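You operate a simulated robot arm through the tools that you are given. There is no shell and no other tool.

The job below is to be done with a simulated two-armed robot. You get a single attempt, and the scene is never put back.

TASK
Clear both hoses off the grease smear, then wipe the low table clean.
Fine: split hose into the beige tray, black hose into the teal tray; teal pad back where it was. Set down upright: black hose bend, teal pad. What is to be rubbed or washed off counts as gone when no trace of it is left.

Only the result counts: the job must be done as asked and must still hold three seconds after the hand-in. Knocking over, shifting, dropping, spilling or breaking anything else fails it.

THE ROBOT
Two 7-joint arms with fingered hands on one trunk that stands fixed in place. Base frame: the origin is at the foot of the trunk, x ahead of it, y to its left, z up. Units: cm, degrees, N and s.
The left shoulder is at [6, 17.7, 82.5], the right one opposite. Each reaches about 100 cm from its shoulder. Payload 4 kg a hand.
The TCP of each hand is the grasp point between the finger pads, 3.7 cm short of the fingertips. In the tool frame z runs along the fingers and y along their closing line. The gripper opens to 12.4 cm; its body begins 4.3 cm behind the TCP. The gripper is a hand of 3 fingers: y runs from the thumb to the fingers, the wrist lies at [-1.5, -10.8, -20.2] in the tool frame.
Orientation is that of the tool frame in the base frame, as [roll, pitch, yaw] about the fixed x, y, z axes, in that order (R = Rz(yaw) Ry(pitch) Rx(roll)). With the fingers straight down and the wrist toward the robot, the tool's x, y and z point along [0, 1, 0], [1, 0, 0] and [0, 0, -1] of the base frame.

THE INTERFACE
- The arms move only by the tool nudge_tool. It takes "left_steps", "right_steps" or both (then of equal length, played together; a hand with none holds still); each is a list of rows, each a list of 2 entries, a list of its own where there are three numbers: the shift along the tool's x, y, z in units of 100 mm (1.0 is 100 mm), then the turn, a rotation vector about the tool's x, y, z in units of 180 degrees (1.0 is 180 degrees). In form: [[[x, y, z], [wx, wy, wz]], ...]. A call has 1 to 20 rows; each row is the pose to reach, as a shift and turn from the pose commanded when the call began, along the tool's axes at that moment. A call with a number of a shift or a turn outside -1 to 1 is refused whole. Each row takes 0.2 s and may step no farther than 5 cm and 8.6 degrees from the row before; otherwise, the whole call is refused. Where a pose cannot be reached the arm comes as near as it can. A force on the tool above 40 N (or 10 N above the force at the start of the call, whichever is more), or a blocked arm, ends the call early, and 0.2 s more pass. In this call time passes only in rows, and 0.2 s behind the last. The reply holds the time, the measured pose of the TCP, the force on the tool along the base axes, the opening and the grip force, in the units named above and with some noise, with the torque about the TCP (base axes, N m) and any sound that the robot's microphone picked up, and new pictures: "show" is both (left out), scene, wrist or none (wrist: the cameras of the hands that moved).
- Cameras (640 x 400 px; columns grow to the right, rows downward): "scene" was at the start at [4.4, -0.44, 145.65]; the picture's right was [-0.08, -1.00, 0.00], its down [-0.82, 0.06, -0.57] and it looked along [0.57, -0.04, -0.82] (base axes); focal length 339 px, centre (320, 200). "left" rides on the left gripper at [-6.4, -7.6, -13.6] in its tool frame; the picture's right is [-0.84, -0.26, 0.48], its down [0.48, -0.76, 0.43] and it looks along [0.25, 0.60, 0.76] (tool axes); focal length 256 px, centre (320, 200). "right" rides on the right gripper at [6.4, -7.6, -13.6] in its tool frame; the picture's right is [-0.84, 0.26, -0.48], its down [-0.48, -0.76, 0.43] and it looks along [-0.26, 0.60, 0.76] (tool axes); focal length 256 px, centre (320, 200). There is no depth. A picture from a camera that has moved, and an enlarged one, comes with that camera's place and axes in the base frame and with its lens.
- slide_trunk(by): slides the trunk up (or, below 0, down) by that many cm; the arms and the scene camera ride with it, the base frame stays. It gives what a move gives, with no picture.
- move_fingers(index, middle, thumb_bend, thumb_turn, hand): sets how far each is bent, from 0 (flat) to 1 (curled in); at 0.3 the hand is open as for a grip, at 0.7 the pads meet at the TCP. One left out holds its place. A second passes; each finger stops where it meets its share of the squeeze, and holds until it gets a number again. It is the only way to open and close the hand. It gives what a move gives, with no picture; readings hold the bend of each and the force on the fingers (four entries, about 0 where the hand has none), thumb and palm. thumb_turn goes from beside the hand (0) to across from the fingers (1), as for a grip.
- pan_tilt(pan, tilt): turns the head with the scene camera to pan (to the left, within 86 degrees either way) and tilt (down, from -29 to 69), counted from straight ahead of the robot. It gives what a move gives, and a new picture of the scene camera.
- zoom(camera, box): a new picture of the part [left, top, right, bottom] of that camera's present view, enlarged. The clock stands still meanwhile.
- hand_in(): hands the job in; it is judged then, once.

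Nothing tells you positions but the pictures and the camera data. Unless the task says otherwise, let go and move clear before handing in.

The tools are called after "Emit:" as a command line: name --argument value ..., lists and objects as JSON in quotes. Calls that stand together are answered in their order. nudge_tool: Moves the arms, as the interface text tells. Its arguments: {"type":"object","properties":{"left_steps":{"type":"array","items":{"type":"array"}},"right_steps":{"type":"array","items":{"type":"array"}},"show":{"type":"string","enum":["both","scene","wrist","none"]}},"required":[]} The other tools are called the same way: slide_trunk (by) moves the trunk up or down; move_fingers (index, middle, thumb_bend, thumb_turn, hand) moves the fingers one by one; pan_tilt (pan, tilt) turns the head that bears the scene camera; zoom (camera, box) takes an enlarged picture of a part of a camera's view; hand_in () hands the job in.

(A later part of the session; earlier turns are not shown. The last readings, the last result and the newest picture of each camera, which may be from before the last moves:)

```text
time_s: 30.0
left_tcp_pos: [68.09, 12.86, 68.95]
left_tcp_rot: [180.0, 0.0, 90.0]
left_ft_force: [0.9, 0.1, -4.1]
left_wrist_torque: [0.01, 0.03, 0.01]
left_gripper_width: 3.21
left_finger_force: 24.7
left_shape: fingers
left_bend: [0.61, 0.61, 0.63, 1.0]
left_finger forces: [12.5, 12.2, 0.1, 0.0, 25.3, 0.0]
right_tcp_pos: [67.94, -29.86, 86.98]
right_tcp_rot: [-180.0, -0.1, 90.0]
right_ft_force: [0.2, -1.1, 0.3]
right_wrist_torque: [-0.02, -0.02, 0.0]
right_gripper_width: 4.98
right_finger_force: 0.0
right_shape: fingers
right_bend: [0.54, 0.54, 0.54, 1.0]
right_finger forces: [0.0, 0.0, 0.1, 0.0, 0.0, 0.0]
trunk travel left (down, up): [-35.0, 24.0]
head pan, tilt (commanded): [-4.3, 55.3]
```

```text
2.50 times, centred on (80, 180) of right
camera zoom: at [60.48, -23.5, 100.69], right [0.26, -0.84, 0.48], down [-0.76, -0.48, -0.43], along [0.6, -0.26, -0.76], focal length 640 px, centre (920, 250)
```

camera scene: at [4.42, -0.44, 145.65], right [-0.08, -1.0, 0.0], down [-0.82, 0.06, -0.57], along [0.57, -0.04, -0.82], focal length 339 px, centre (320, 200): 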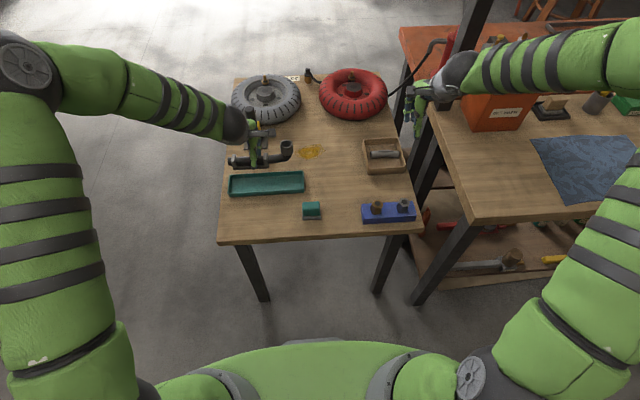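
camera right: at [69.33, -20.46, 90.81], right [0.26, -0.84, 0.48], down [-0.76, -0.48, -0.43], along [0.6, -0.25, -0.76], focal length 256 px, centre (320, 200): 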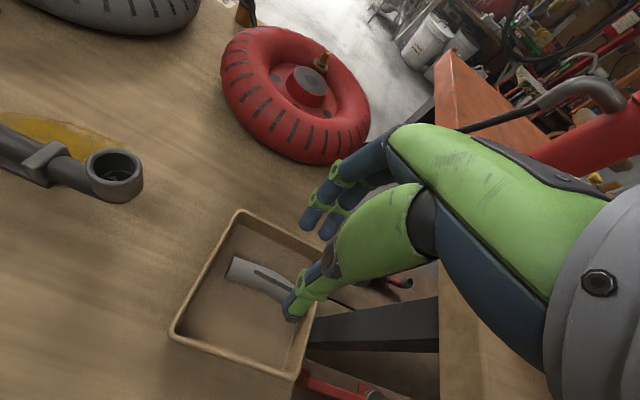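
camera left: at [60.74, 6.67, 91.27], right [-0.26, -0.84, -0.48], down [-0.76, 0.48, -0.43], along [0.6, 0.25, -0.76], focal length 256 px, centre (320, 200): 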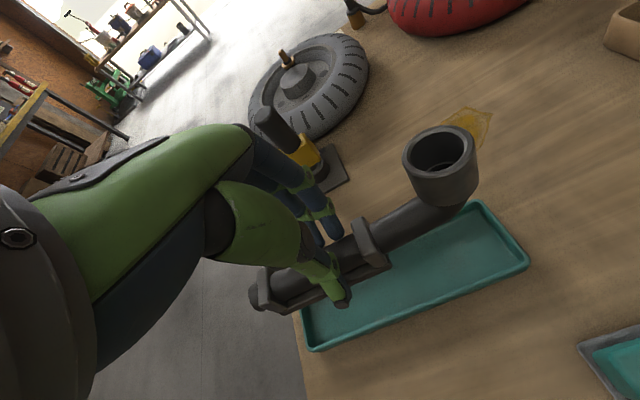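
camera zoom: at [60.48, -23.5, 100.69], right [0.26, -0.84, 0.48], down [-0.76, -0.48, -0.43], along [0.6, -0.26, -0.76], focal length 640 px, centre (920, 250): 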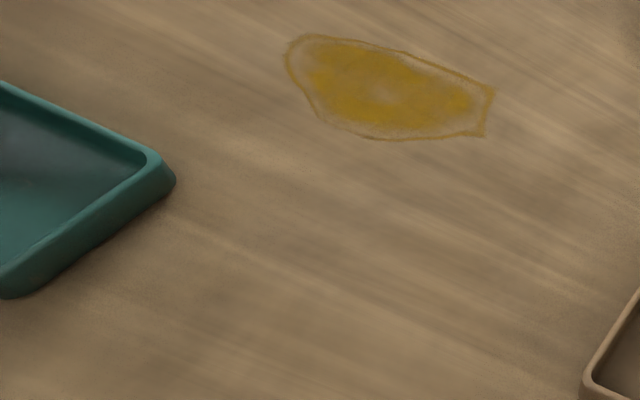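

The hose sits inside the tray walls with the thumb clear of the near rim. I'll lower the last centimetre in small steps.

Emit:
nudge_tool --left_steps '[[[-0.02, 0, 0.03], [0, 0, 0]], [[-0.02, 0, 0.06], [0, 0, 0]], [[-0.02, 0, 0.08], [0, 0, 0]]]' --show "none"

Emit:
zoom --camera "left" --box '[240, 160, 520, 370]'

Emit:
zoom --camera "scene" --box '[225, 140, 309, 200]'

```text
time_s: 30.8
left_tcp_pos: [68.01, 12.6, 68.1]
left_tcp_rot: [-180.0, 0.0, 90.0]
left_ft_force: [-2.0, 0.1, -1.0]
left_wrist_torque: [0.0, 0.01, 0.0]
left_gripper_width: 3.22
left_finger_force: 25.4
left_shape: fingers
left_bend: [0.61, 0.61, 0.63, 1.0]
left_finger forces: [12.5, 12.1, 0.0, 0.0, 26.1, 0.0]
right_tcp_pos: [67.98, -30.04, 86.98]
right_tcp_rot: [-180.0, 0.0, 90.1]
right_ft_force: [-0.4, -0.5, 0.3]
right_wrist_torque: [0.01, 0.01, -0.02]
right_gripper_width: 4.95
right_finger_force: 0.1
right_shape: fingers
right_bend: [0.54, 0.54, 0.54, 1.0]
right_finger forces: [0.0, 0.0, 0.0, 0.0, 0.0, 0.0]
trunk travel left (down, up): [-35.0, 24.0]
head pan, tilt (commanded): [-4.3, 55.3]
```

```text
1.90 times, centred on (380, 265) of left
camera zoom: at [60.45, 6.35, 81.82], right [-0.26, -0.84, -0.48], down [-0.76, 0.48, -0.43], along [0.6, 0.25, -0.76], focal length 488 px, centre (206, 76)
```

zoom: 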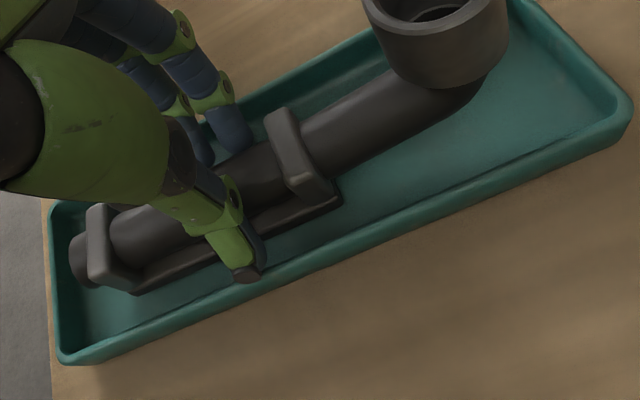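

```text
6.67 times, centred on (267, 170) of scene
camera zoom: at [4.41, -0.44, 145.66], right [-0.08, -1.0, 0.0], down [-0.82, 0.06, -0.57], along [0.57, -0.04, -0.82], focal length 2258 px, centre (673, 400)
```

zoom: 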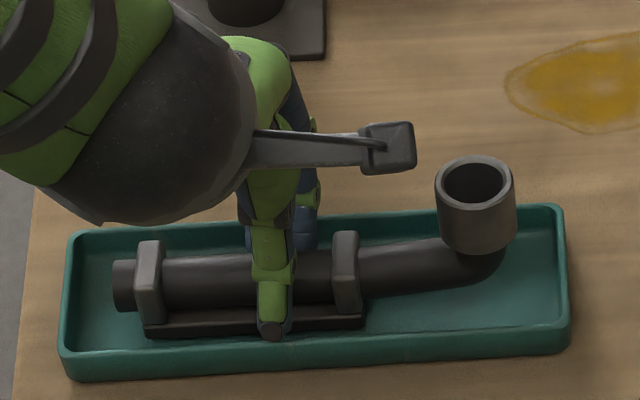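

The weight is nearly off the hand. I'll lower another 2 mm to seat it.

Emit:
nudge_tool --left_steps '[[[0, -0.01, 0.01], [0, 0, 0]], [[0, -0.01, 0.02], [0, 0, 0]]]' --show "none"

```text
time_s: 31.4
left_tcp_pos: [67.94, 12.57, 68.13]
left_tcp_rot: [179.9, 0.0, 90.0]
left_ft_force: [1.1, -0.9, 7.0]
left_wrist_torque: [0.0, -0.19, 0.0]
left_gripper_width: 3.22
left_finger_force: 26.7
left_shape: fingers
left_bend: [0.61, 0.61, 0.63, 1.0]
left_finger forces: [13.4, 13.1, 0.0, 0.1, 28.0, 0.0]
right_tcp_pos: [68.03, -29.95, 87.1]
right_tcp_rot: [-179.9, 0.0, 90.0]
right_ft_force: [-0.7, 0.6, -0.4]
right_wrist_torque: [-0.02, 0.04, -0.02]
right_gripper_width: 4.96
right_finger_force: 0.1
right_shape: fingers
right_bend: [0.54, 0.54, 0.54, 1.0]
right_finger forces: [0.0, 0.1, 0.1, 0.1, 0.1, 0.1]
trunk travel left (down, up): [-35.0, 24.0]
head pan, tilt (commanded): [-4.3, 55.3]
```

Seated firmly (7 N). I'll open only slightly so the fingers don't push the tray walls, then rise.

Emit:
move_fingers --hand "left" --index 0.6 --middle 0.6 --thumb_bend 0.615

Emit:
zoom --camera "left" --box '[240, 160, 520, 370]'

```text
time_s: 32.4
left_tcp_pos: [67.89, 12.67, 68.13]
left_tcp_rot: [179.9, 0.0, 90.1]
left_ft_force: [3.3, -0.8, 9.8]
left_wrist_torque: [0.02, 0.11, 0.0]
left_gripper_width: 3.47
left_finger_force: 9.5
left_shape: fingers
left_bend: [0.59, 0.59, 0.61, 1.0]
left_finger forces: [2.2, 2.1, 0.0, 0.0, 14.7, 0.0]
right_tcp_pos: [67.93, -29.84, 87.16]
right_tcp_rot: [179.9, 0.0, 89.9]
right_ft_force: [-0.5, -0.3, -0.8]
right_wrist_torque: [0.0, -0.02, -0.01]
right_gripper_width: 4.96
right_finger_force: 0.0
right_shape: fingers
right_bend: [0.54, 0.54, 0.54, 1.0]
right_finger forces: [0.0, 0.1, 0.0, 0.0, 0.0, 0.0]
trunk travel left (down, up): [-35.0, 24.0]
head pan, tilt (commanded): [-4.3, 55.3]
```

```text
1.90 times, centred on (380, 265) of left
camera zoom: at [60.34, 6.35, 81.7], right [-0.26, -0.84, -0.48], down [-0.76, 0.48, -0.44], along [0.6, 0.26, -0.76], focal length 488 px, centre (206, 76)
```

zoom: 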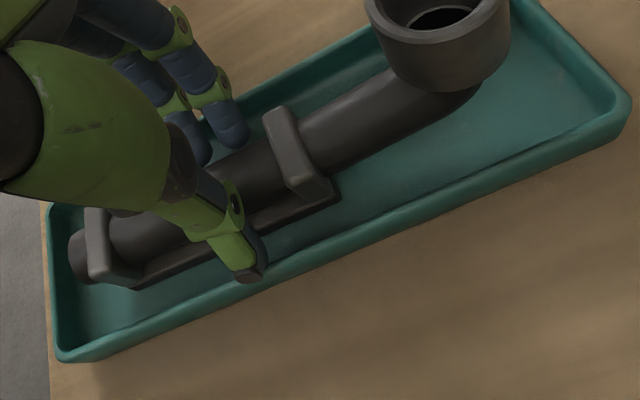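

The thumb reads some load, probably on the rail or near rim, so I'll ease the hand up a few millimetres before opening any more.

Emit:
nudge_tool --left_steps '[[[0, 0, -0.015], [0, 0, 0]], [[0, 0, -0.03], [0, 0, 0]]]' --show "none"

Emit:
zoom --camera "left" --box '[240, 160, 520, 370]'

Emit:
zoom --camera "scene" --box '[225, 140, 309, 200]'

```text
time_s: 33.0
left_tcp_pos: [67.78, 12.65, 68.15]
left_tcp_rot: [-179.9, 0.0, 90.0]
left_ft_force: [2.1, 0.0, 0.5]
left_wrist_torque: [0.01, -0.03, 0.03]
left_gripper_width: 3.44
left_finger_force: 5.1
left_shape: fingers
left_bend: [0.58, 0.59, 0.61, 1.0]
left_finger forces: [1.9, 1.8, 0.0, 0.0, 6.0, 0.0]
right_tcp_pos: [68.06, -29.95, 87.14]
right_tcp_rot: [-180.0, 0.1, 90.0]
right_ft_force: [-0.1, 0.3, -0.9]
right_wrist_torque: [-0.01, -0.01, -0.02]
right_gripper_width: 4.94
right_finger_force: 0.1
right_shape: fingers
right_bend: [0.54, 0.54, 0.54, 1.0]
right_finger forces: [0.1, 0.1, 0.1, 0.0, 0.1, 0.0]
trunk travel left (down, up): [-35.0, 24.0]
head pan, tilt (commanded): [-4.3, 55.3]
```

```text
1.90 times, centred on (380, 265) of left
camera zoom: at [60.3, 6.37, 81.81], right [-0.26, -0.84, -0.48], down [-0.76, 0.48, -0.43], along [0.6, 0.26, -0.76], focal length 488 px, centre (206, 76)
```

zoom: 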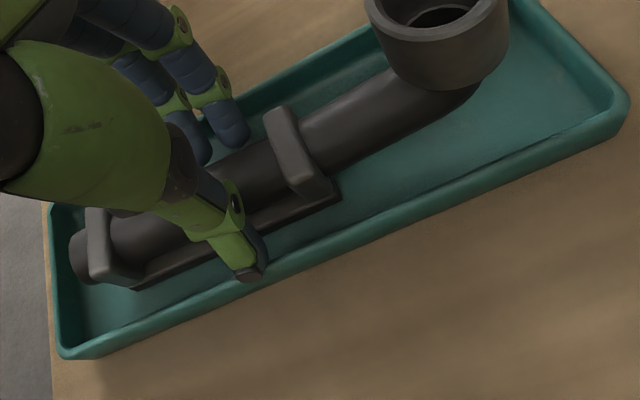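

```text
6.67 times, centred on (267, 170) of scene
camera zoom: at [4.42, -0.45, 145.64], right [-0.08, -1.0, 0.0], down [-0.82, 0.06, -0.57], along [0.57, -0.04, -0.82], focal length 2258 px, centre (673, 400)
```

zoom: 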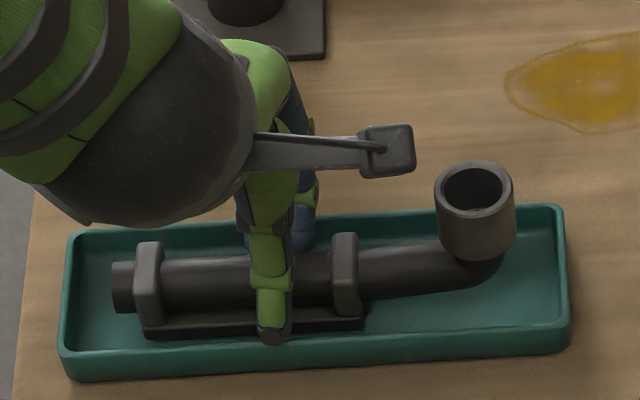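

The grip is nearly released. I'll open a touch more on each side and re-check forces.

Emit:
move_fingers --hand "left" --index 0.575 --middle 0.575 --thumb_bend 0.605

```text
time_s: 34.0
left_tcp_pos: [67.86, 12.53, 68.24]
left_tcp_rot: [-180.0, 0.0, 90.0]
left_ft_force: [-0.6, 0.4, -0.1]
left_wrist_torque: [0.02, 0.01, 0.01]
left_gripper_width: 3.63
left_finger_force: 0.9
left_shape: fingers
left_bend: [0.57, 0.57, 0.6, 1.0]
left_finger forces: [0.1, 0.0, 0.1, 0.0, 0.9, 0.0]
right_tcp_pos: [67.95, -29.89, 87.04]
right_tcp_rot: [180.0, 0.0, 90.0]
right_ft_force: [-1.2, 0.3, -0.2]
right_wrist_torque: [-0.01, 0.02, -0.01]
right_gripper_width: 4.95
right_finger_force: 0.1
right_shape: fingers
right_bend: [0.54, 0.54, 0.54, 1.0]
right_finger forces: [0.1, 0.0, 0.1, 0.1, 0.0, 0.0]
trunk travel left (down, up): [-35.0, 24.0]
head pan, tilt (commanded): [-4.3, 55.3]
```

Released (forces near zero). I'll rise straight up gently, first a centimetre, and watch that the hose stays.

Emit:
nudge_tool --left_steps '[[[0, 0, -0.02], [0, 0, 0]], [[0, 0, -0.05], [0, 0, 0]], [[0, 0, -0.1], [0, 0, 0]]]' --show "none"

Emit:
zoom --camera "left" --box '[240, 160, 520, 370]'

Emit:
zoom --camera "scene" --box '[225, 140, 309, 200]'

```text
time_s: 34.8
left_tcp_pos: [67.8, 12.52, 69.46]
left_tcp_rot: [-180.0, 0.0, 90.0]
left_ft_force: [0.0, 0.2, -0.4]
left_wrist_torque: [0.01, 0.01, -0.03]
left_gripper_width: 3.65
left_finger_force: 0.4
left_shape: fingers
left_bend: [0.57, 0.57, 0.6, 1.0]
left_finger forces: [0.2, 0.1, 0.0, 0.0, 0.0, 0.1]
right_tcp_pos: [68.1, -29.84, 87.06]
right_tcp_rot: [-180.0, 0.0, 90.1]
right_ft_force: [0.6, -0.1, 0.0]
right_wrist_torque: [0.01, 0.0, 0.04]
right_gripper_width: 4.93
right_finger_force: 0.0
right_shape: fingers
right_bend: [0.54, 0.54, 0.54, 1.0]
right_finger forces: [0.1, 0.0, 0.0, 0.1, 0.0, 0.1]
trunk travel left (down, up): [-35.0, 24.0]
head pan, tilt (commanded): [-4.3, 55.3]
```

```text
1.90 times, centred on (380, 265) of left
camera zoom: at [60.32, 6.34, 82.95], right [-0.26, -0.84, -0.48], down [-0.76, 0.48, -0.43], along [0.6, 0.26, -0.76], focal length 488 px, centre (206, 76)
```

zoom: 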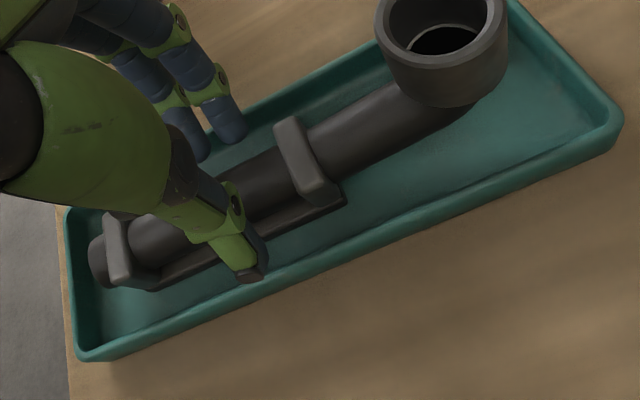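

```text
6.67 times, centred on (267, 170) of scene
camera zoom: at [4.41, -0.45, 145.65], right [-0.08, -1.0, 0.0], down [-0.82, 0.06, -0.57], along [0.57, -0.04, -0.82], focal length 2258 px, centre (673, 400)
```

zoom: 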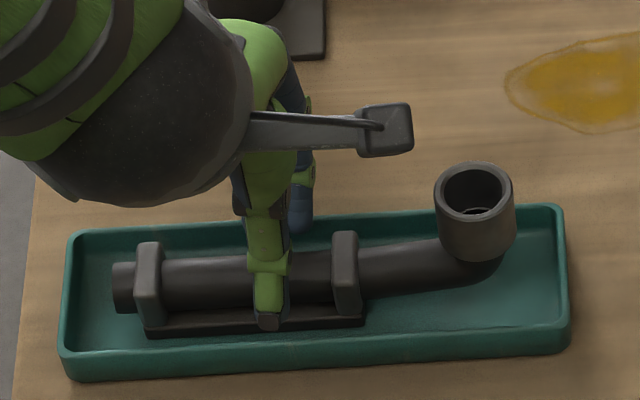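

The hose stayed in the tray, bend up, and the tray hasn't moved. I'll raise the left hand fully and retract it to the left.

Emit:
nudge_tool --left_steps '[[[0, 0, -0.1], [0, 0, 0]], [[0, 0, -0.3], [0, 0, 0]], [[0, 0, -0.6], [0, 0, 0]], [[0, 0, -0.9], [0, 0, 0]], [[0, 0, -1.0], [0, 0, 0]]]' --show "none"

Emit:
nudge_tool --left_steps '[[[0.2, -0.2, -0.2], [0, 0, 0]], [[0.4, -0.4, -0.5], [0, 0, 0]], [[0.7, -0.7, -0.7], [0, 0, 0]], [[0.95, -0.95, -0.9], [0, 0, 0]]]' --show "both"

Emit:
zoom --camera "scene" --box '[220, 120, 420, 245]'

Emit:
zoom --camera "scene" --box '[280, 130, 350, 174]'

Emit:
zoom --camera "right" --box '[40, 90, 160, 160]'

```text
time_s: 36.0
left_tcp_pos: [67.97, 12.64, 79.45]
left_tcp_rot: [180.0, 0.0, 90.0]
left_ft_force: [-0.1, -0.3, 0.1]
left_wrist_torque: [-0.04, 0.04, -0.03]
left_gripper_width: 3.61
left_finger_force: 0.0
left_shape: fingers
left_bend: [0.57, 0.57, 0.6, 1.0]
left_finger forces: [0.0, 0.0, 0.0, 0.0, 0.0, 0.0]
right_tcp_pos: [68.08, -29.8, 87.15]
right_tcp_rot: [180.0, -0.1, 90.0]
right_ft_force: [-0.1, -0.3, -0.3]
right_wrist_torque: [-0.02, -0.01, 0.0]
right_gripper_width: 4.94
right_finger_force: 0.0
right_shape: fingers
right_bend: [0.54, 0.54, 0.54, 1.0]
right_finger forces: [0.1, 0.0, 0.0, 0.0, 0.1, 0.1]
trunk travel left (down, up): [-35.0, 24.0]
head pan, tilt (commanded): [-4.3, 55.3]
```

```text
time_s: 37.0
left_tcp_pos: [58.26, 21.97, 88.21]
left_tcp_rot: [179.9, -0.1, 89.9]
left_ft_force: [-0.4, 0.2, -0.1]
left_wrist_torque: [0.01, -0.01, 0.01]
left_gripper_width: 3.63
left_finger_force: 0.0
left_shape: fingers
left_bend: [0.57, 0.57, 0.6, 1.0]
left_finger forces: [0.0, 0.0, 0.0, 0.0, 0.0, 0.1]
right_tcp_pos: [67.97, -29.95, 87.04]
right_tcp_rot: [179.9, 0.1, 90.0]
right_ft_force: [-0.4, -0.1, 0.7]
right_wrist_torque: [0.01, -0.02, -0.02]
right_gripper_width: 4.96
right_finger_force: 0.1
right_shape: fingers
right_bend: [0.54, 0.54, 0.54, 1.0]
right_finger forces: [0.0, 0.0, 0.0, 0.0, 0.0, 0.0]
trunk travel left (down, up): [-35.0, 24.0]
head pan, tilt (commanded): [-4.3, 55.3]
camera scene: at [4.36, -0.42, 145.65], right [-0.08, -1.0, 0.0], down [-0.82, 0.06, -0.57], along [0.57, -0.04, -0.82], focal length 339 px, centre (320, 200)
camera left: at [50.78, 15.83, 101.87], right [-0.26, -0.84, -0.48], down [-0.76, 0.48, -0.43], along [0.6, 0.25, -0.76], focal length 256 px, centre (320, 200)
```

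scene: 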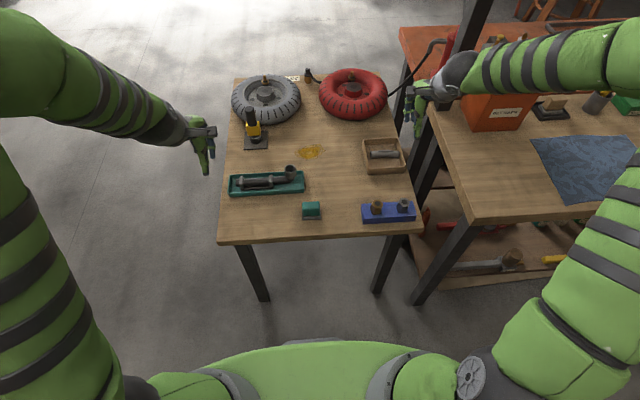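
left: 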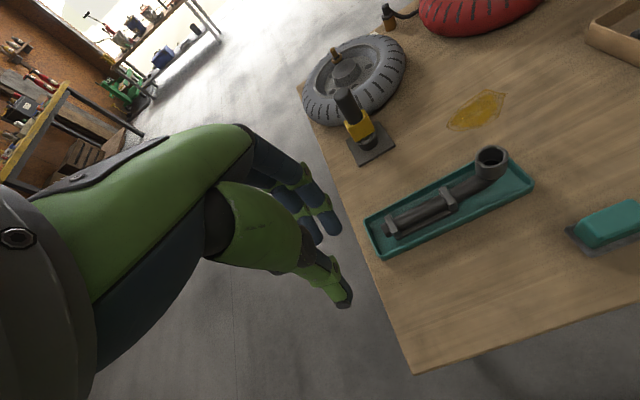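

```text
3.20 times, centred on (320, 182) of scene
camera zoom: at [4.36, -0.42, 145.65], right [-0.08, -1.0, 0.0], down [-0.82, 0.06, -0.57], along [0.57, -0.04, -0.82], focal length 1084 px, centre (320, 256)
```

zoom: 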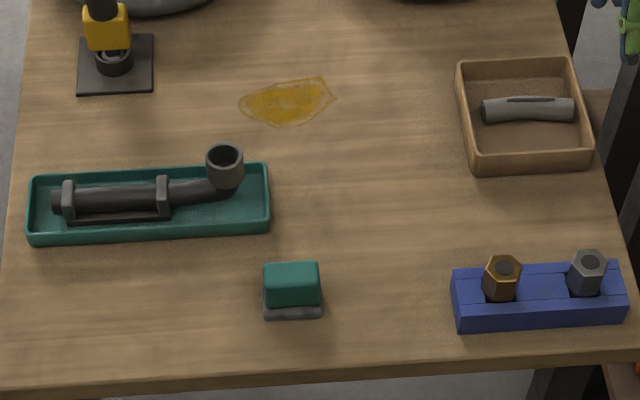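

```text
9.09 times, centred on (315, 152) of scene
camera zoom: at [4.36, -0.42, 145.65], right [-0.08, -1.0, 0.0], down [-0.82, 0.06, -0.57], along [0.57, -0.04, -0.82], focal length 3079 px, centre (366, 636)
```

zoom: 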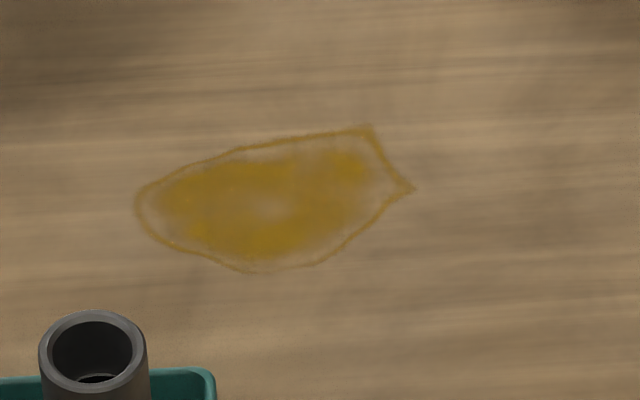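

```text
5.33 times, centred on (100, 125) of right
camera zoom: at [60.43, -23.51, 100.72], right [0.26, -0.84, 0.48], down [-0.76, -0.48, -0.43], along [0.6, -0.26, -0.76], focal length 1365 px, centre (1493, 600)
```

zoom: 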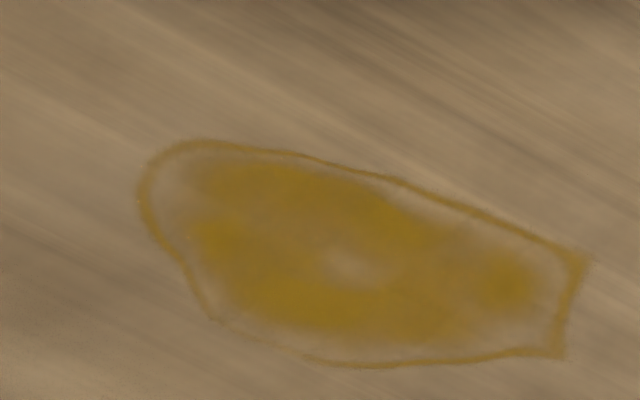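

Both hoses are in their trays and the smear is fully exposed: x 77.8–84.5, y -7.9–2.2. Next I'll bring the right hand over the teal pad (block about x 55.9–58.4, y -4.3–0.5, top z 66.5).

Emit:
nudge_tool --right_steps '[[[0.3, -0.1, 0], [0, 0, 0]], [[0.6, -0.25, 0], [0, 0, 0]], [[0.95, -0.4, 0], [0, 0, 0]]]' --show "none"

Emit:
nudge_tool --right_steps '[[[0.3, -0.1, 0], [0, 0, 0]], [[0.6, -0.25, 0], [0, 0, 0]], [[0.95, -0.4, 0], [0, 0, 0]]]' --show "none"

Emit:
move_fingers --hand "right" --index 0.5 --middle 0.5 --thumb_bend 0.5

Emit:
nudge_tool --right_steps '[[[0.3, -0.1, 0.15], [0, 0, 0]], [[0.6, -0.2, 0.45], [0, 0, 0]], [[0.89, -0.28, 0.75], [0, 0, 0]], [[0.89, -0.28, 1.0], [0, 0, 0]]]' --show "both"

Emit:
zoom --camera "right" --box '[160, 200, 400, 400]'

Emit:
zoom --camera "scene" --box '[260, 130, 360, 240]'

Emit:
zoom --camera "left" --box '[480, 100, 640, 300]'

```text
time_s: 37.8
left_tcp_pos: [58.42, 21.97, 88.15]
left_tcp_rot: [-179.9, 0.0, 89.9]
left_ft_force: [0.2, 0.1, -0.1]
left_wrist_torque: [0.04, 0.0, -0.02]
left_gripper_width: 3.63
left_finger_force: 0.1
left_shape: fingers
left_bend: [0.57, 0.57, 0.6, 1.0]
left_finger forces: [0.0, 0.1, 0.0, 0.0, 0.1, 0.0]
right_tcp_pos: [63.8, -20.31, 87.09]
right_tcp_rot: [-180.0, 0.0, 89.9]
right_ft_force: [-1.0, 0.3, 1.2]
right_wrist_torque: [0.02, -0.01, -0.02]
right_gripper_width: 4.98
right_finger_force: 0.0
right_shape: fingers
right_bend: [0.54, 0.54, 0.54, 1.0]
right_finger forces: [0.0, 0.0, 0.1, 0.1, 0.1, 0.1]
trunk travel left (down, up): [-35.0, 24.0]
head pan, tilt (commanded): [-4.3, 55.3]
```

```text
time_s: 38.6
left_tcp_pos: [58.39, 22.07, 88.15]
left_tcp_rot: [-179.9, 0.1, 90.0]
left_ft_force: [0.2, 0.4, -0.3]
left_wrist_torque: [0.0, -0.01, 0.0]
left_gripper_width: 3.62
left_finger_force: 0.1
left_shape: fingers
left_bend: [0.57, 0.57, 0.6, 1.0]
left_finger forces: [0.0, 0.1, 0.0, 0.0, 0.0, 0.0]
right_tcp_pos: [59.89, -10.8, 87.04]
right_tcp_rot: [180.0, 0.1, 89.8]
right_ft_force: [0.7, -0.3, -0.1]
right_wrist_torque: [-0.01, 0.05, 0.04]
right_gripper_width: 4.94
right_finger_force: 0.1
right_shape: fingers
right_bend: [0.54, 0.54, 0.54, 1.0]
right_finger forces: [0.0, 0.0, 0.0, 0.0, 0.0, 0.0]
trunk travel left (down, up): [-35.0, 24.0]
head pan, tilt (commanded): [-4.3, 55.3]
```

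```text
time_s: 39.6
left_tcp_pos: [58.4, 22.14, 88.29]
left_tcp_rot: [180.0, -0.1, 90.0]
left_ft_force: [0.0, 0.3, 0.3]
left_wrist_torque: [0.04, 0.01, 0.0]
left_gripper_width: 3.64
left_finger_force: 0.1
left_shape: fingers
left_bend: [0.57, 0.57, 0.6, 1.0]
left_finger forces: [0.0, 0.0, 0.0, 0.0, 0.0, 0.0]
right_tcp_pos: [60.01, -10.89, 87.11]
right_tcp_rot: [-180.0, 0.0, 90.0]
right_ft_force: [0.2, 0.0, 0.4]
right_wrist_torque: [0.01, 0.0, 0.0]
right_gripper_width: 6.21
right_finger_force: 0.0
right_shape: fingers
right_bend: [0.5, 0.5, 0.5, 1.0]
right_finger forces: [0.0, 0.0, 0.0, 0.0, 0.1, 0.0]
trunk travel left (down, up): [-35.0, 24.0]
head pan, tilt (commanded): [-4.3, 55.3]
```

```text
time_s: 40.6
left_tcp_pos: [58.26, 22.09, 88.2]
left_tcp_rot: [180.0, 0.1, 89.9]
left_ft_force: [-0.1, -0.1, 0.4]
left_wrist_torque: [0.02, -0.03, 0.0]
left_gripper_width: 3.63
left_finger_force: 0.0
left_shape: fingers
left_bend: [0.57, 0.57, 0.6, 1.0]
left_finger forces: [0.0, 0.0, 0.1, 0.0, 0.0, 0.0]
right_tcp_pos: [57.19, -2.01, 77.02]
right_tcp_rot: [-180.0, -0.1, 89.9]
right_ft_force: [0.5, -0.7, 0.2]
right_wrist_torque: [0.0, 0.01, -0.01]
right_gripper_width: 6.19
right_finger_force: 0.0
right_shape: fingers
right_bend: [0.5, 0.5, 0.5, 1.0]
right_finger forces: [0.0, 0.1, 0.0, 0.0, 0.0, 0.0]
trunk travel left (down, up): [-35.0, 24.0]
head pan, tilt (commanded): [-4.3, 55.3]
camera scene: at [4.42, -0.43, 145.66], right [-0.08, -1.0, 0.0], down [-0.82, 0.06, -0.57], along [0.57, -0.04, -0.82], focal length 339 px, centre (320, 200)
camera right: at [49.59, 4.45, 90.71], right [0.26, -0.84, 0.48], down [-0.76, -0.48, -0.43], along [0.6, -0.26, -0.76], focal length 256 px, centre (320, 200)
```

scene: 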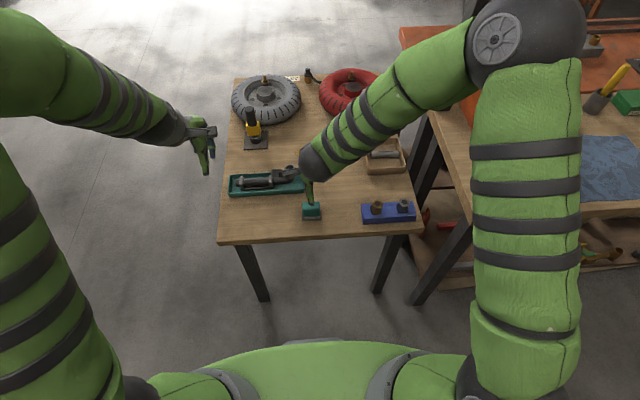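
right: 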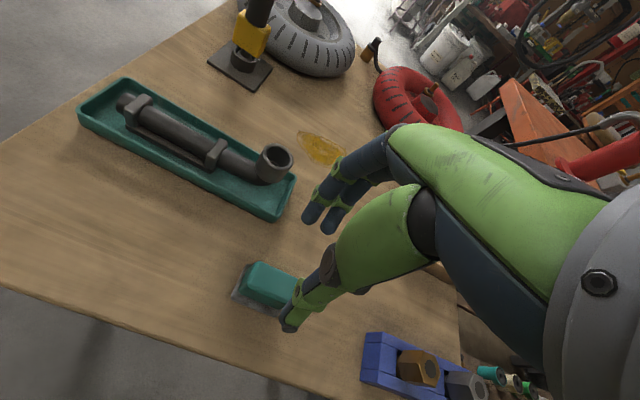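

```text
2.00 times, centred on (280, 300) of right
camera zoom: at [49.59, 4.45, 90.71], right [0.26, -0.84, 0.48], down [-0.76, -0.48, -0.43], along [0.6, -0.26, -0.76], focal length 512 px, centre (400, 0)
```

zoom: 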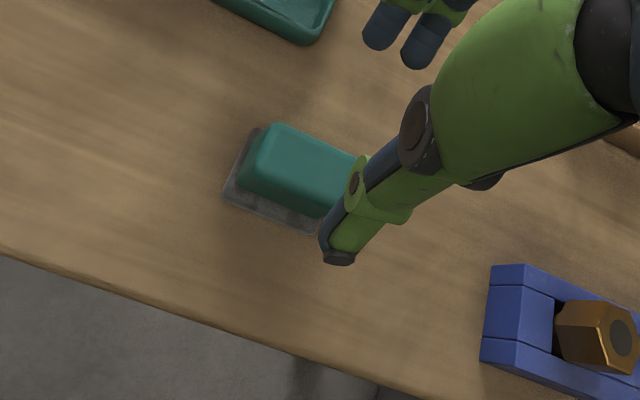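

```text
3.64 times, centred on (310, 185) of scene
camera zoom: at [4.42, -0.43, 145.66], right [-0.08, -1.0, 0.0], down [-0.82, 0.06, -0.57], along [0.57, -0.04, -0.82], focal length 1232 px, centre (356, 254)
```

zoom: 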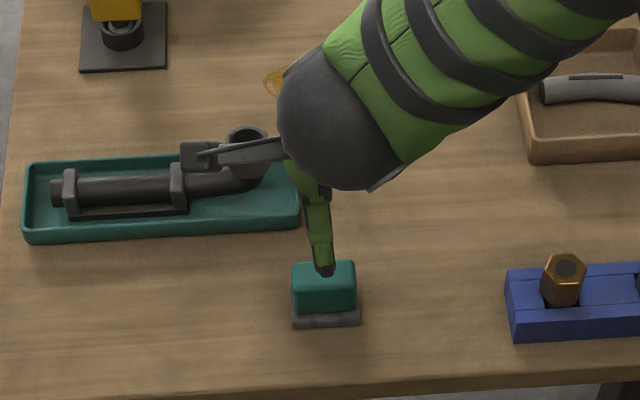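

```text
2.00 times, centred on (560, 200) of left
camera zoom: at [50.86, 15.83, 101.83], right [-0.26, -0.84, -0.48], down [-0.76, 0.48, -0.43], along [0.6, 0.25, -0.76], focal length 512 px, centre (-160, 200)
```

zoom: 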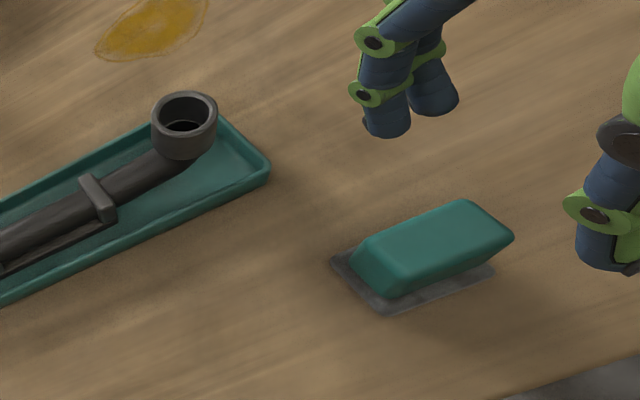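

The hand is aligned over the pad (base centre about (57.1, -2.15)). I'll descend around it, stopping with the fingertips above the felt base.

Emit:
nudge_tool --right_steps '[[[-0.01, 0, 0.25], [0, 0, 0]], [[-0.01, 0, 0.5], [0, 0, 0]], [[-0.01, 0, 0.72], [0, 0, 0]], [[-0.01, 0, 0.85], [0, 0, 0]], [[-0.01, 0, 0.92], [0, 0, 0]]]' --show "none"

Emit:
zoom --camera "right" --box '[160, 200, 400, 400]'

Emit:
zoom --camera "left" --box '[480, 100, 640, 300]'

Emit:
zoom --camera "scene" --box '[280, 180, 350, 234]'

```text
time_s: 41.8
left_tcp_pos: [58.32, 22.1, 88.21]
left_tcp_rot: [180.0, -0.1, 90.0]
left_ft_force: [-1.3, -1.3, 0.2]
left_wrist_torque: [0.02, -0.01, -0.01]
left_gripper_width: 3.64
left_finger_force: 0.1
left_shape: fingers
left_bend: [0.57, 0.57, 0.6, 1.0]
left_finger forces: [0.0, 0.0, 0.0, 0.1, 0.0, 0.0]
right_tcp_pos: [57.13, -2.35, 67.86]
right_tcp_rot: [-179.9, 0.1, 90.0]
right_ft_force: [-0.2, 0.3, 0.2]
right_wrist_torque: [0.04, 0.0, -0.01]
right_gripper_width: 6.19
right_finger_force: 0.1
right_shape: fingers
right_bend: [0.5, 0.5, 0.5, 1.0]
right_finger forces: [0.1, 0.0, 0.0, 0.1, 0.0, 0.1]
trunk travel left (down, up): [-35.0, 24.0]
head pan, tilt (commanded): [-4.3, 55.3]
```

```text
2.00 times, centred on (280, 300) of right
camera zoom: at [49.58, 4.17, 81.46], right [0.26, -0.84, 0.48], down [-0.76, -0.48, -0.44], along [0.6, -0.25, -0.76], focal length 512 px, centre (400, 0)
```

zoom: 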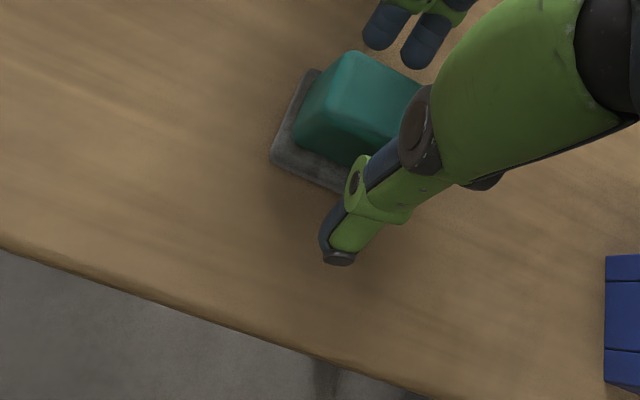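

```text
2.00 times, centred on (560, 200) of left
camera zoom: at [50.85, 15.84, 101.83], right [-0.26, -0.84, -0.48], down [-0.76, 0.48, -0.43], along [0.6, 0.25, -0.76], focal length 512 px, centre (-160, 200)
```

zoom: 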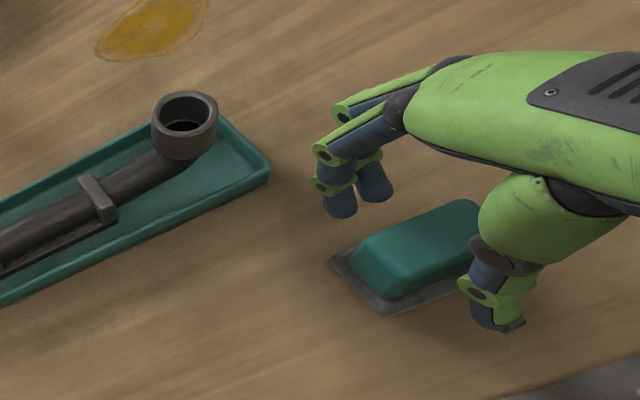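

```text
7.41 times, centred on (315, 207) of scene
camera zoom: at [4.4, -0.44, 145.66], right [-0.08, -1.0, 0.0], down [-0.82, 0.06, -0.57], along [0.57, -0.04, -0.82], focal length 2509 px, centre (357, 148)
```

zoom: 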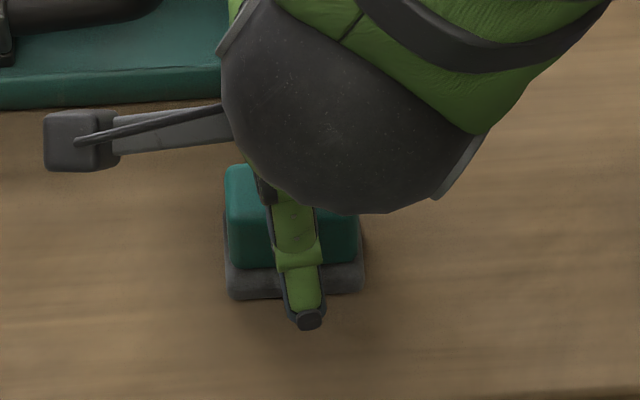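

Good alignment; I'll close on the pad block.

Emit:
move_fingers --hand "right" --index 0.78 --middle 0.78 --thumb_bend 0.78

Emit:
zoom --camera "right" --box '[160, 200, 400, 400]'

Emit:
zoom --camera "left" --box '[480, 100, 640, 300]'

Emit:
zoom --camera "scene" --box '[280, 180, 350, 234]'

```text
time_s: 42.8
left_tcp_pos: [58.26, 22.1, 88.18]
left_tcp_rot: [-180.0, 0.0, 90.0]
left_ft_force: [-0.8, 0.6, 0.2]
left_wrist_torque: [-0.01, 0.0, 0.0]
left_gripper_width: 3.64
left_finger_force: 0.0
left_shape: fingers
left_bend: [0.57, 0.57, 0.6, 1.0]
left_finger forces: [0.0, 0.0, 0.2, 0.0, 0.1, 0.0]
right_tcp_pos: [57.17, -2.17, 67.94]
right_tcp_rot: [179.9, 0.0, 90.0]
right_ft_force: [-0.8, -0.2, 10.1]
right_wrist_torque: [0.01, -0.16, 0.02]
right_gripper_width: 2.97
right_finger_force: 28.8
right_shape: fingers
right_bend: [0.61, 0.62, 0.64, 1.0]
right_finger forces: [13.8, 13.1, 0.0, 0.0, 30.5, 0.1]
trunk travel left (down, up): [-35.0, 24.0]
head pan, tilt (commanded): [-4.3, 55.3]
```

```text
2.00 times, centred on (280, 300) of right
camera zoom: at [49.56, 4.17, 81.52], right [0.26, -0.84, 0.48], down [-0.76, -0.48, -0.44], along [0.6, -0.26, -0.76], focal length 512 px, centre (400, 0)
```

zoom: 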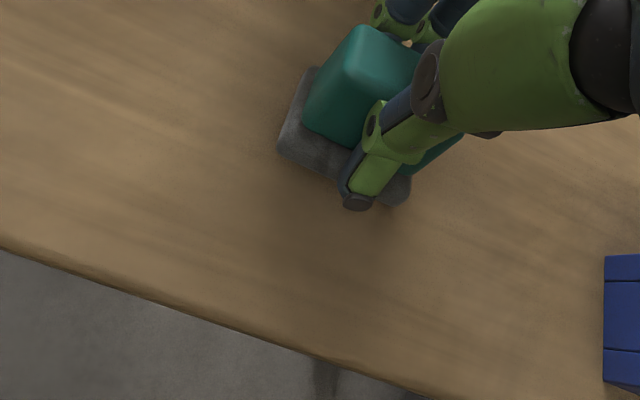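

```text
2.00 times, centred on (560, 200) of left
camera zoom: at [50.8, 15.84, 101.86], right [-0.26, -0.84, -0.48], down [-0.76, 0.48, -0.43], along [0.6, 0.25, -0.76], focal length 512 px, centre (-160, 200)
```

zoom: 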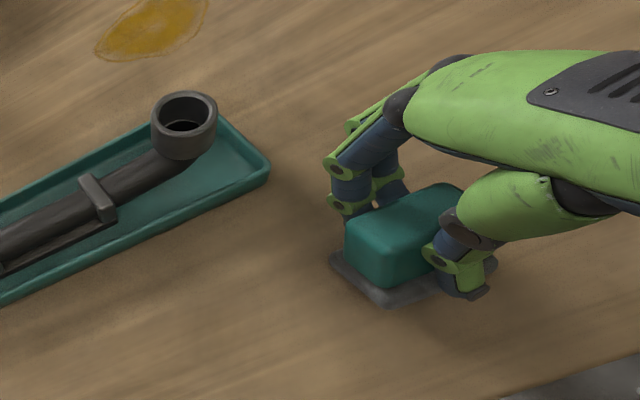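

```text
7.41 times, centred on (315, 207) of scene
camera zoom: at [4.34, -0.44, 145.66], right [-0.08, -1.0, 0.0], down [-0.82, 0.06, -0.57], along [0.57, -0.04, -0.82], focal length 2509 px, centre (357, 148)
```

zoom: 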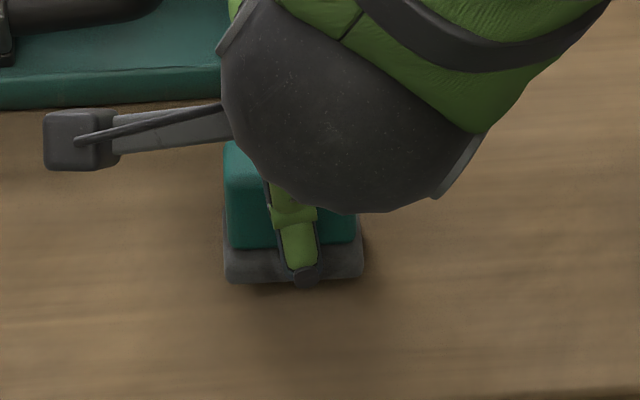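

The pad seems to have tilted slightly on gripping, so I'll look closely before lifting.

Emit:
zoom --camera "left" --box '[555, 170, 625, 260]'

Emit:
zoom --camera "right" --box '[250, 200, 370, 320]'

Emit:
zoom --camera "scene" --box '[295, 195, 335, 225]'

```text
4.44 times, centred on (590, 215) of left
camera zoom: at [50.8, 15.84, 101.86], right [-0.26, -0.84, -0.48], down [-0.76, 0.48, -0.43], along [0.6, 0.25, -0.76], focal length 1138 px, centre (-880, 133)
```

zoom: 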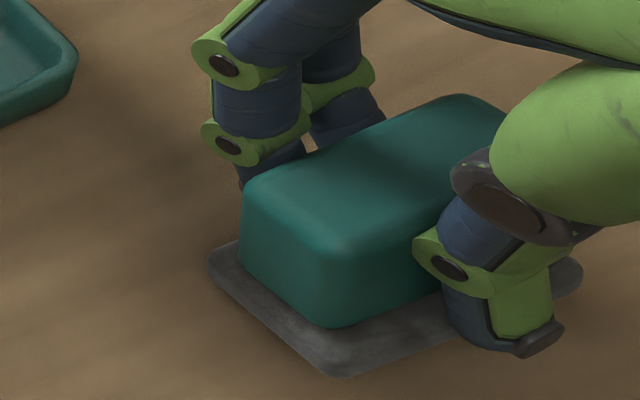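

```text
3.33 times, centred on (310, 260) of right
camera zoom: at [49.56, 4.17, 81.52], right [0.26, -0.84, 0.48], down [-0.76, -0.48, -0.44], along [0.6, -0.26, -0.76], focal length 853 px, centre (353, 0)
```

zoom: 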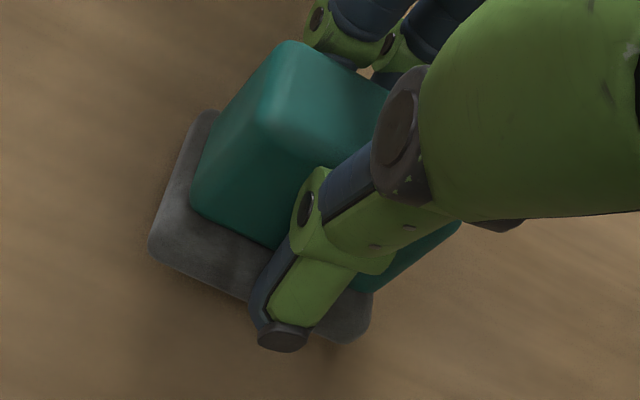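

```text
13.33 times, centred on (315, 210) of scene
camera zoom: at [4.34, -0.44, 145.66], right [-0.08, -1.0, 0.0], down [-0.82, 0.06, -0.57], along [0.57, -0.04, -0.82], focal length 4516 px, centre (387, 67)
```

zoom: 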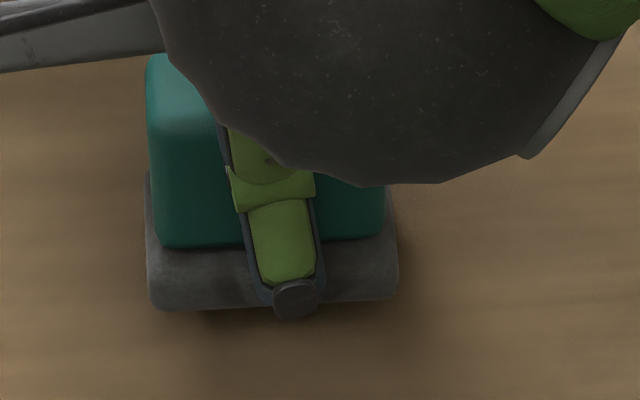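

The near edge is lifted: the fingertips seem to be pressing the far felt ledge down. I'll reopen, let it settle flat, and regrip higher on the block.

Emit:
move_fingers --hand "right" --index 0.54 --middle 0.54 --thumb_bend 0.54

Emit:
zoom --camera "left" --box '[555, 170, 625, 260]'

Emit:
zoom --camera "scene" --box '[280, 180, 350, 234]'

Emit:
zoom --camera "right" --box '[250, 200, 370, 320]'

```text
time_s: 43.8
left_tcp_pos: [58.4, 22.05, 88.17]
left_tcp_rot: [-179.9, 0.1, 89.9]
left_ft_force: [0.1, -0.9, -1.0]
left_wrist_torque: [-0.02, -0.03, 0.01]
left_gripper_width: 3.65
left_finger_force: 0.0
left_shape: fingers
left_bend: [0.57, 0.57, 0.6, 1.0]
left_finger forces: [0.1, 0.1, 0.1, 0.1, 0.0, 0.1]
right_tcp_pos: [57.19, -2.27, 67.9]
right_tcp_rot: [-180.0, 0.0, 90.0]
right_ft_force: [-0.5, 0.6, 0.0]
right_wrist_torque: [0.01, 0.0, 0.0]
right_gripper_width: 4.97
right_finger_force: 0.0
right_shape: fingers
right_bend: [0.54, 0.54, 0.54, 1.0]
right_finger forces: [0.1, 0.0, 0.0, 0.0, 0.0, 0.1]
trunk travel left (down, up): [-35.0, 24.0]
head pan, tilt (commanded): [-4.3, 55.3]
```

```text
4.44 times, centred on (590, 215) of left
camera zoom: at [50.84, 15.84, 101.83], right [-0.26, -0.84, -0.48], down [-0.76, 0.48, -0.43], along [0.6, 0.25, -0.76], focal length 1138 px, centre (-880, 133)
```

zoom: 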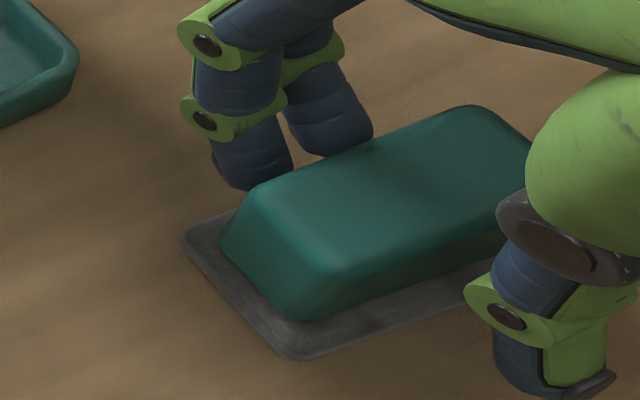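

```text
7.41 times, centred on (315, 207) of scene
camera zoom: at [4.4, -0.44, 145.65], right [-0.08, -1.0, 0.0], down [-0.82, 0.06, -0.57], along [0.57, -0.04, -0.82], focal length 2509 px, centre (357, 148)
```

zoom: 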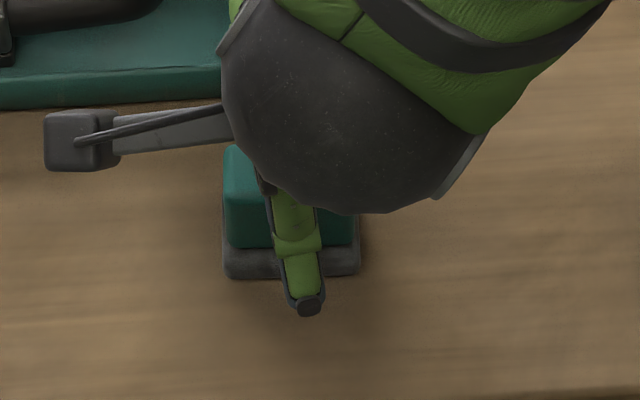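

```text
3.33 times, centred on (310, 260) of right
camera zoom: at [49.58, 4.16, 81.46], right [0.26, -0.84, 0.48], down [-0.76, -0.48, -0.43], along [0.6, -0.26, -0.76], focal length 853 px, centre (353, 0)
```

zoom: 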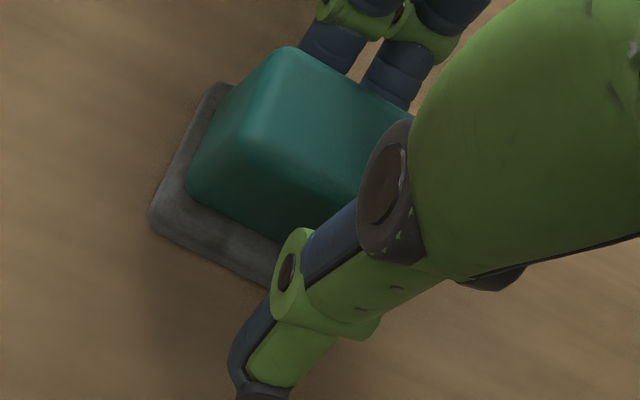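

The pad is flat again but slid about 0.85 cm forward (I'll restore it at the end; its home is centre (57.1, -2.15)). I'll shift the hand to match and raise 0.7 cm, then close again more gently in stages.

Emit:
nudge_tool --right_steps '[[[0, 0, -0.07], [0, 0, 0]], [[0.01, 0.035, -0.07], [0, 0, 0]]]' --show "none"

Emit:
move_fingers --hand "right" --index 0.6 --middle 0.6 --thumb_bend 0.61

Emit:
zoom --camera "left" --box '[555, 170, 625, 260]'

Emit:
zoom --camera "right" --box '[250, 200, 370, 320]'

Emit:
zoom --camera "scene" --box '[280, 180, 350, 234]'

```text
time_s: 44.4
left_tcp_pos: [58.38, 22.18, 88.37]
left_tcp_rot: [180.0, 0.0, 90.0]
left_ft_force: [0.2, 0.7, -0.2]
left_wrist_torque: [-0.02, -0.01, 0.01]
left_gripper_width: 3.61
left_finger_force: 0.0
left_shape: fingers
left_bend: [0.57, 0.57, 0.6, 1.0]
left_finger forces: [0.1, 0.1, 0.0, 0.0, 0.0, 0.0]
right_tcp_pos: [57.44, -1.99, 68.56]
right_tcp_rot: [-180.0, 0.0, 90.0]
right_ft_force: [0.6, 0.3, -0.4]
right_wrist_torque: [-0.01, -0.01, -0.01]
right_gripper_width: 4.94
right_finger_force: 0.1
right_shape: fingers
right_bend: [0.54, 0.54, 0.54, 1.0]
right_finger forces: [0.0, 0.0, 0.0, 0.1, 0.0, 0.0]
trunk travel left (down, up): [-35.0, 24.0]
head pan, tilt (commanded): [-4.3, 55.3]
```

```text
time_s: 45.4
left_tcp_pos: [58.43, 21.98, 88.11]
left_tcp_rot: [180.0, 0.1, 90.1]
left_ft_force: [0.4, -0.2, 0.3]
left_wrist_torque: [0.0, 0.01, 0.02]
left_gripper_width: 3.63
left_finger_force: 0.0
left_shape: fingers
left_bend: [0.57, 0.57, 0.6, 1.0]
left_finger forces: [0.0, 0.0, 0.1, 0.1, 0.0, 0.0]
right_tcp_pos: [57.59, -2.1, 68.59]
right_tcp_rot: [180.0, 0.0, 90.0]
right_ft_force: [0.2, 0.1, 2.0]
right_wrist_torque: [0.0, -0.05, -0.01]
right_gripper_width: 3.4
right_finger_force: 2.1
right_shape: fingers
right_bend: [0.59, 0.59, 0.61, 1.0]
right_finger forces: [1.5, 0.9, 0.0, 0.0, 2.2, 0.0]
trunk travel left (down, up): [-35.0, 24.0]
head pan, tilt (commanded): [-4.3, 55.3]
```

```text
4.44 times, centred on (590, 215) of left
camera zoom: at [50.84, 15.84, 101.84], right [-0.26, -0.84, -0.48], down [-0.76, 0.48, -0.43], along [0.6, 0.25, -0.76], focal length 1138 px, centre (-880, 133)
```

zoom: 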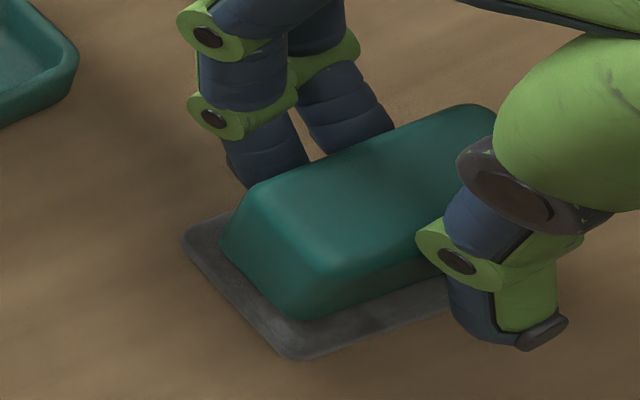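

```text
3.33 times, centred on (310, 260) of right
camera zoom: at [49.93, 4.29, 82.17], right [0.26, -0.84, 0.48], down [-0.76, -0.48, -0.43], along [0.6, -0.26, -0.76], focal length 853 px, centre (353, 0)
```

zoom: 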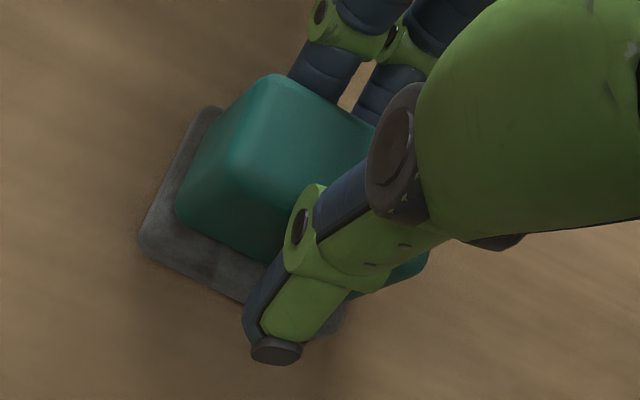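

```text
7.41 times, centred on (315, 207) of scene
camera zoom: at [4.4, -0.44, 145.66], right [-0.08, -1.0, 0.0], down [-0.82, 0.06, -0.57], along [0.57, -0.04, -0.82], focal length 2509 px, centre (357, 148)
```

zoom: 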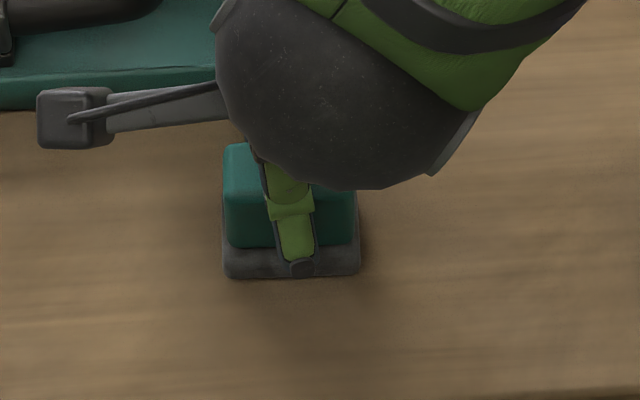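

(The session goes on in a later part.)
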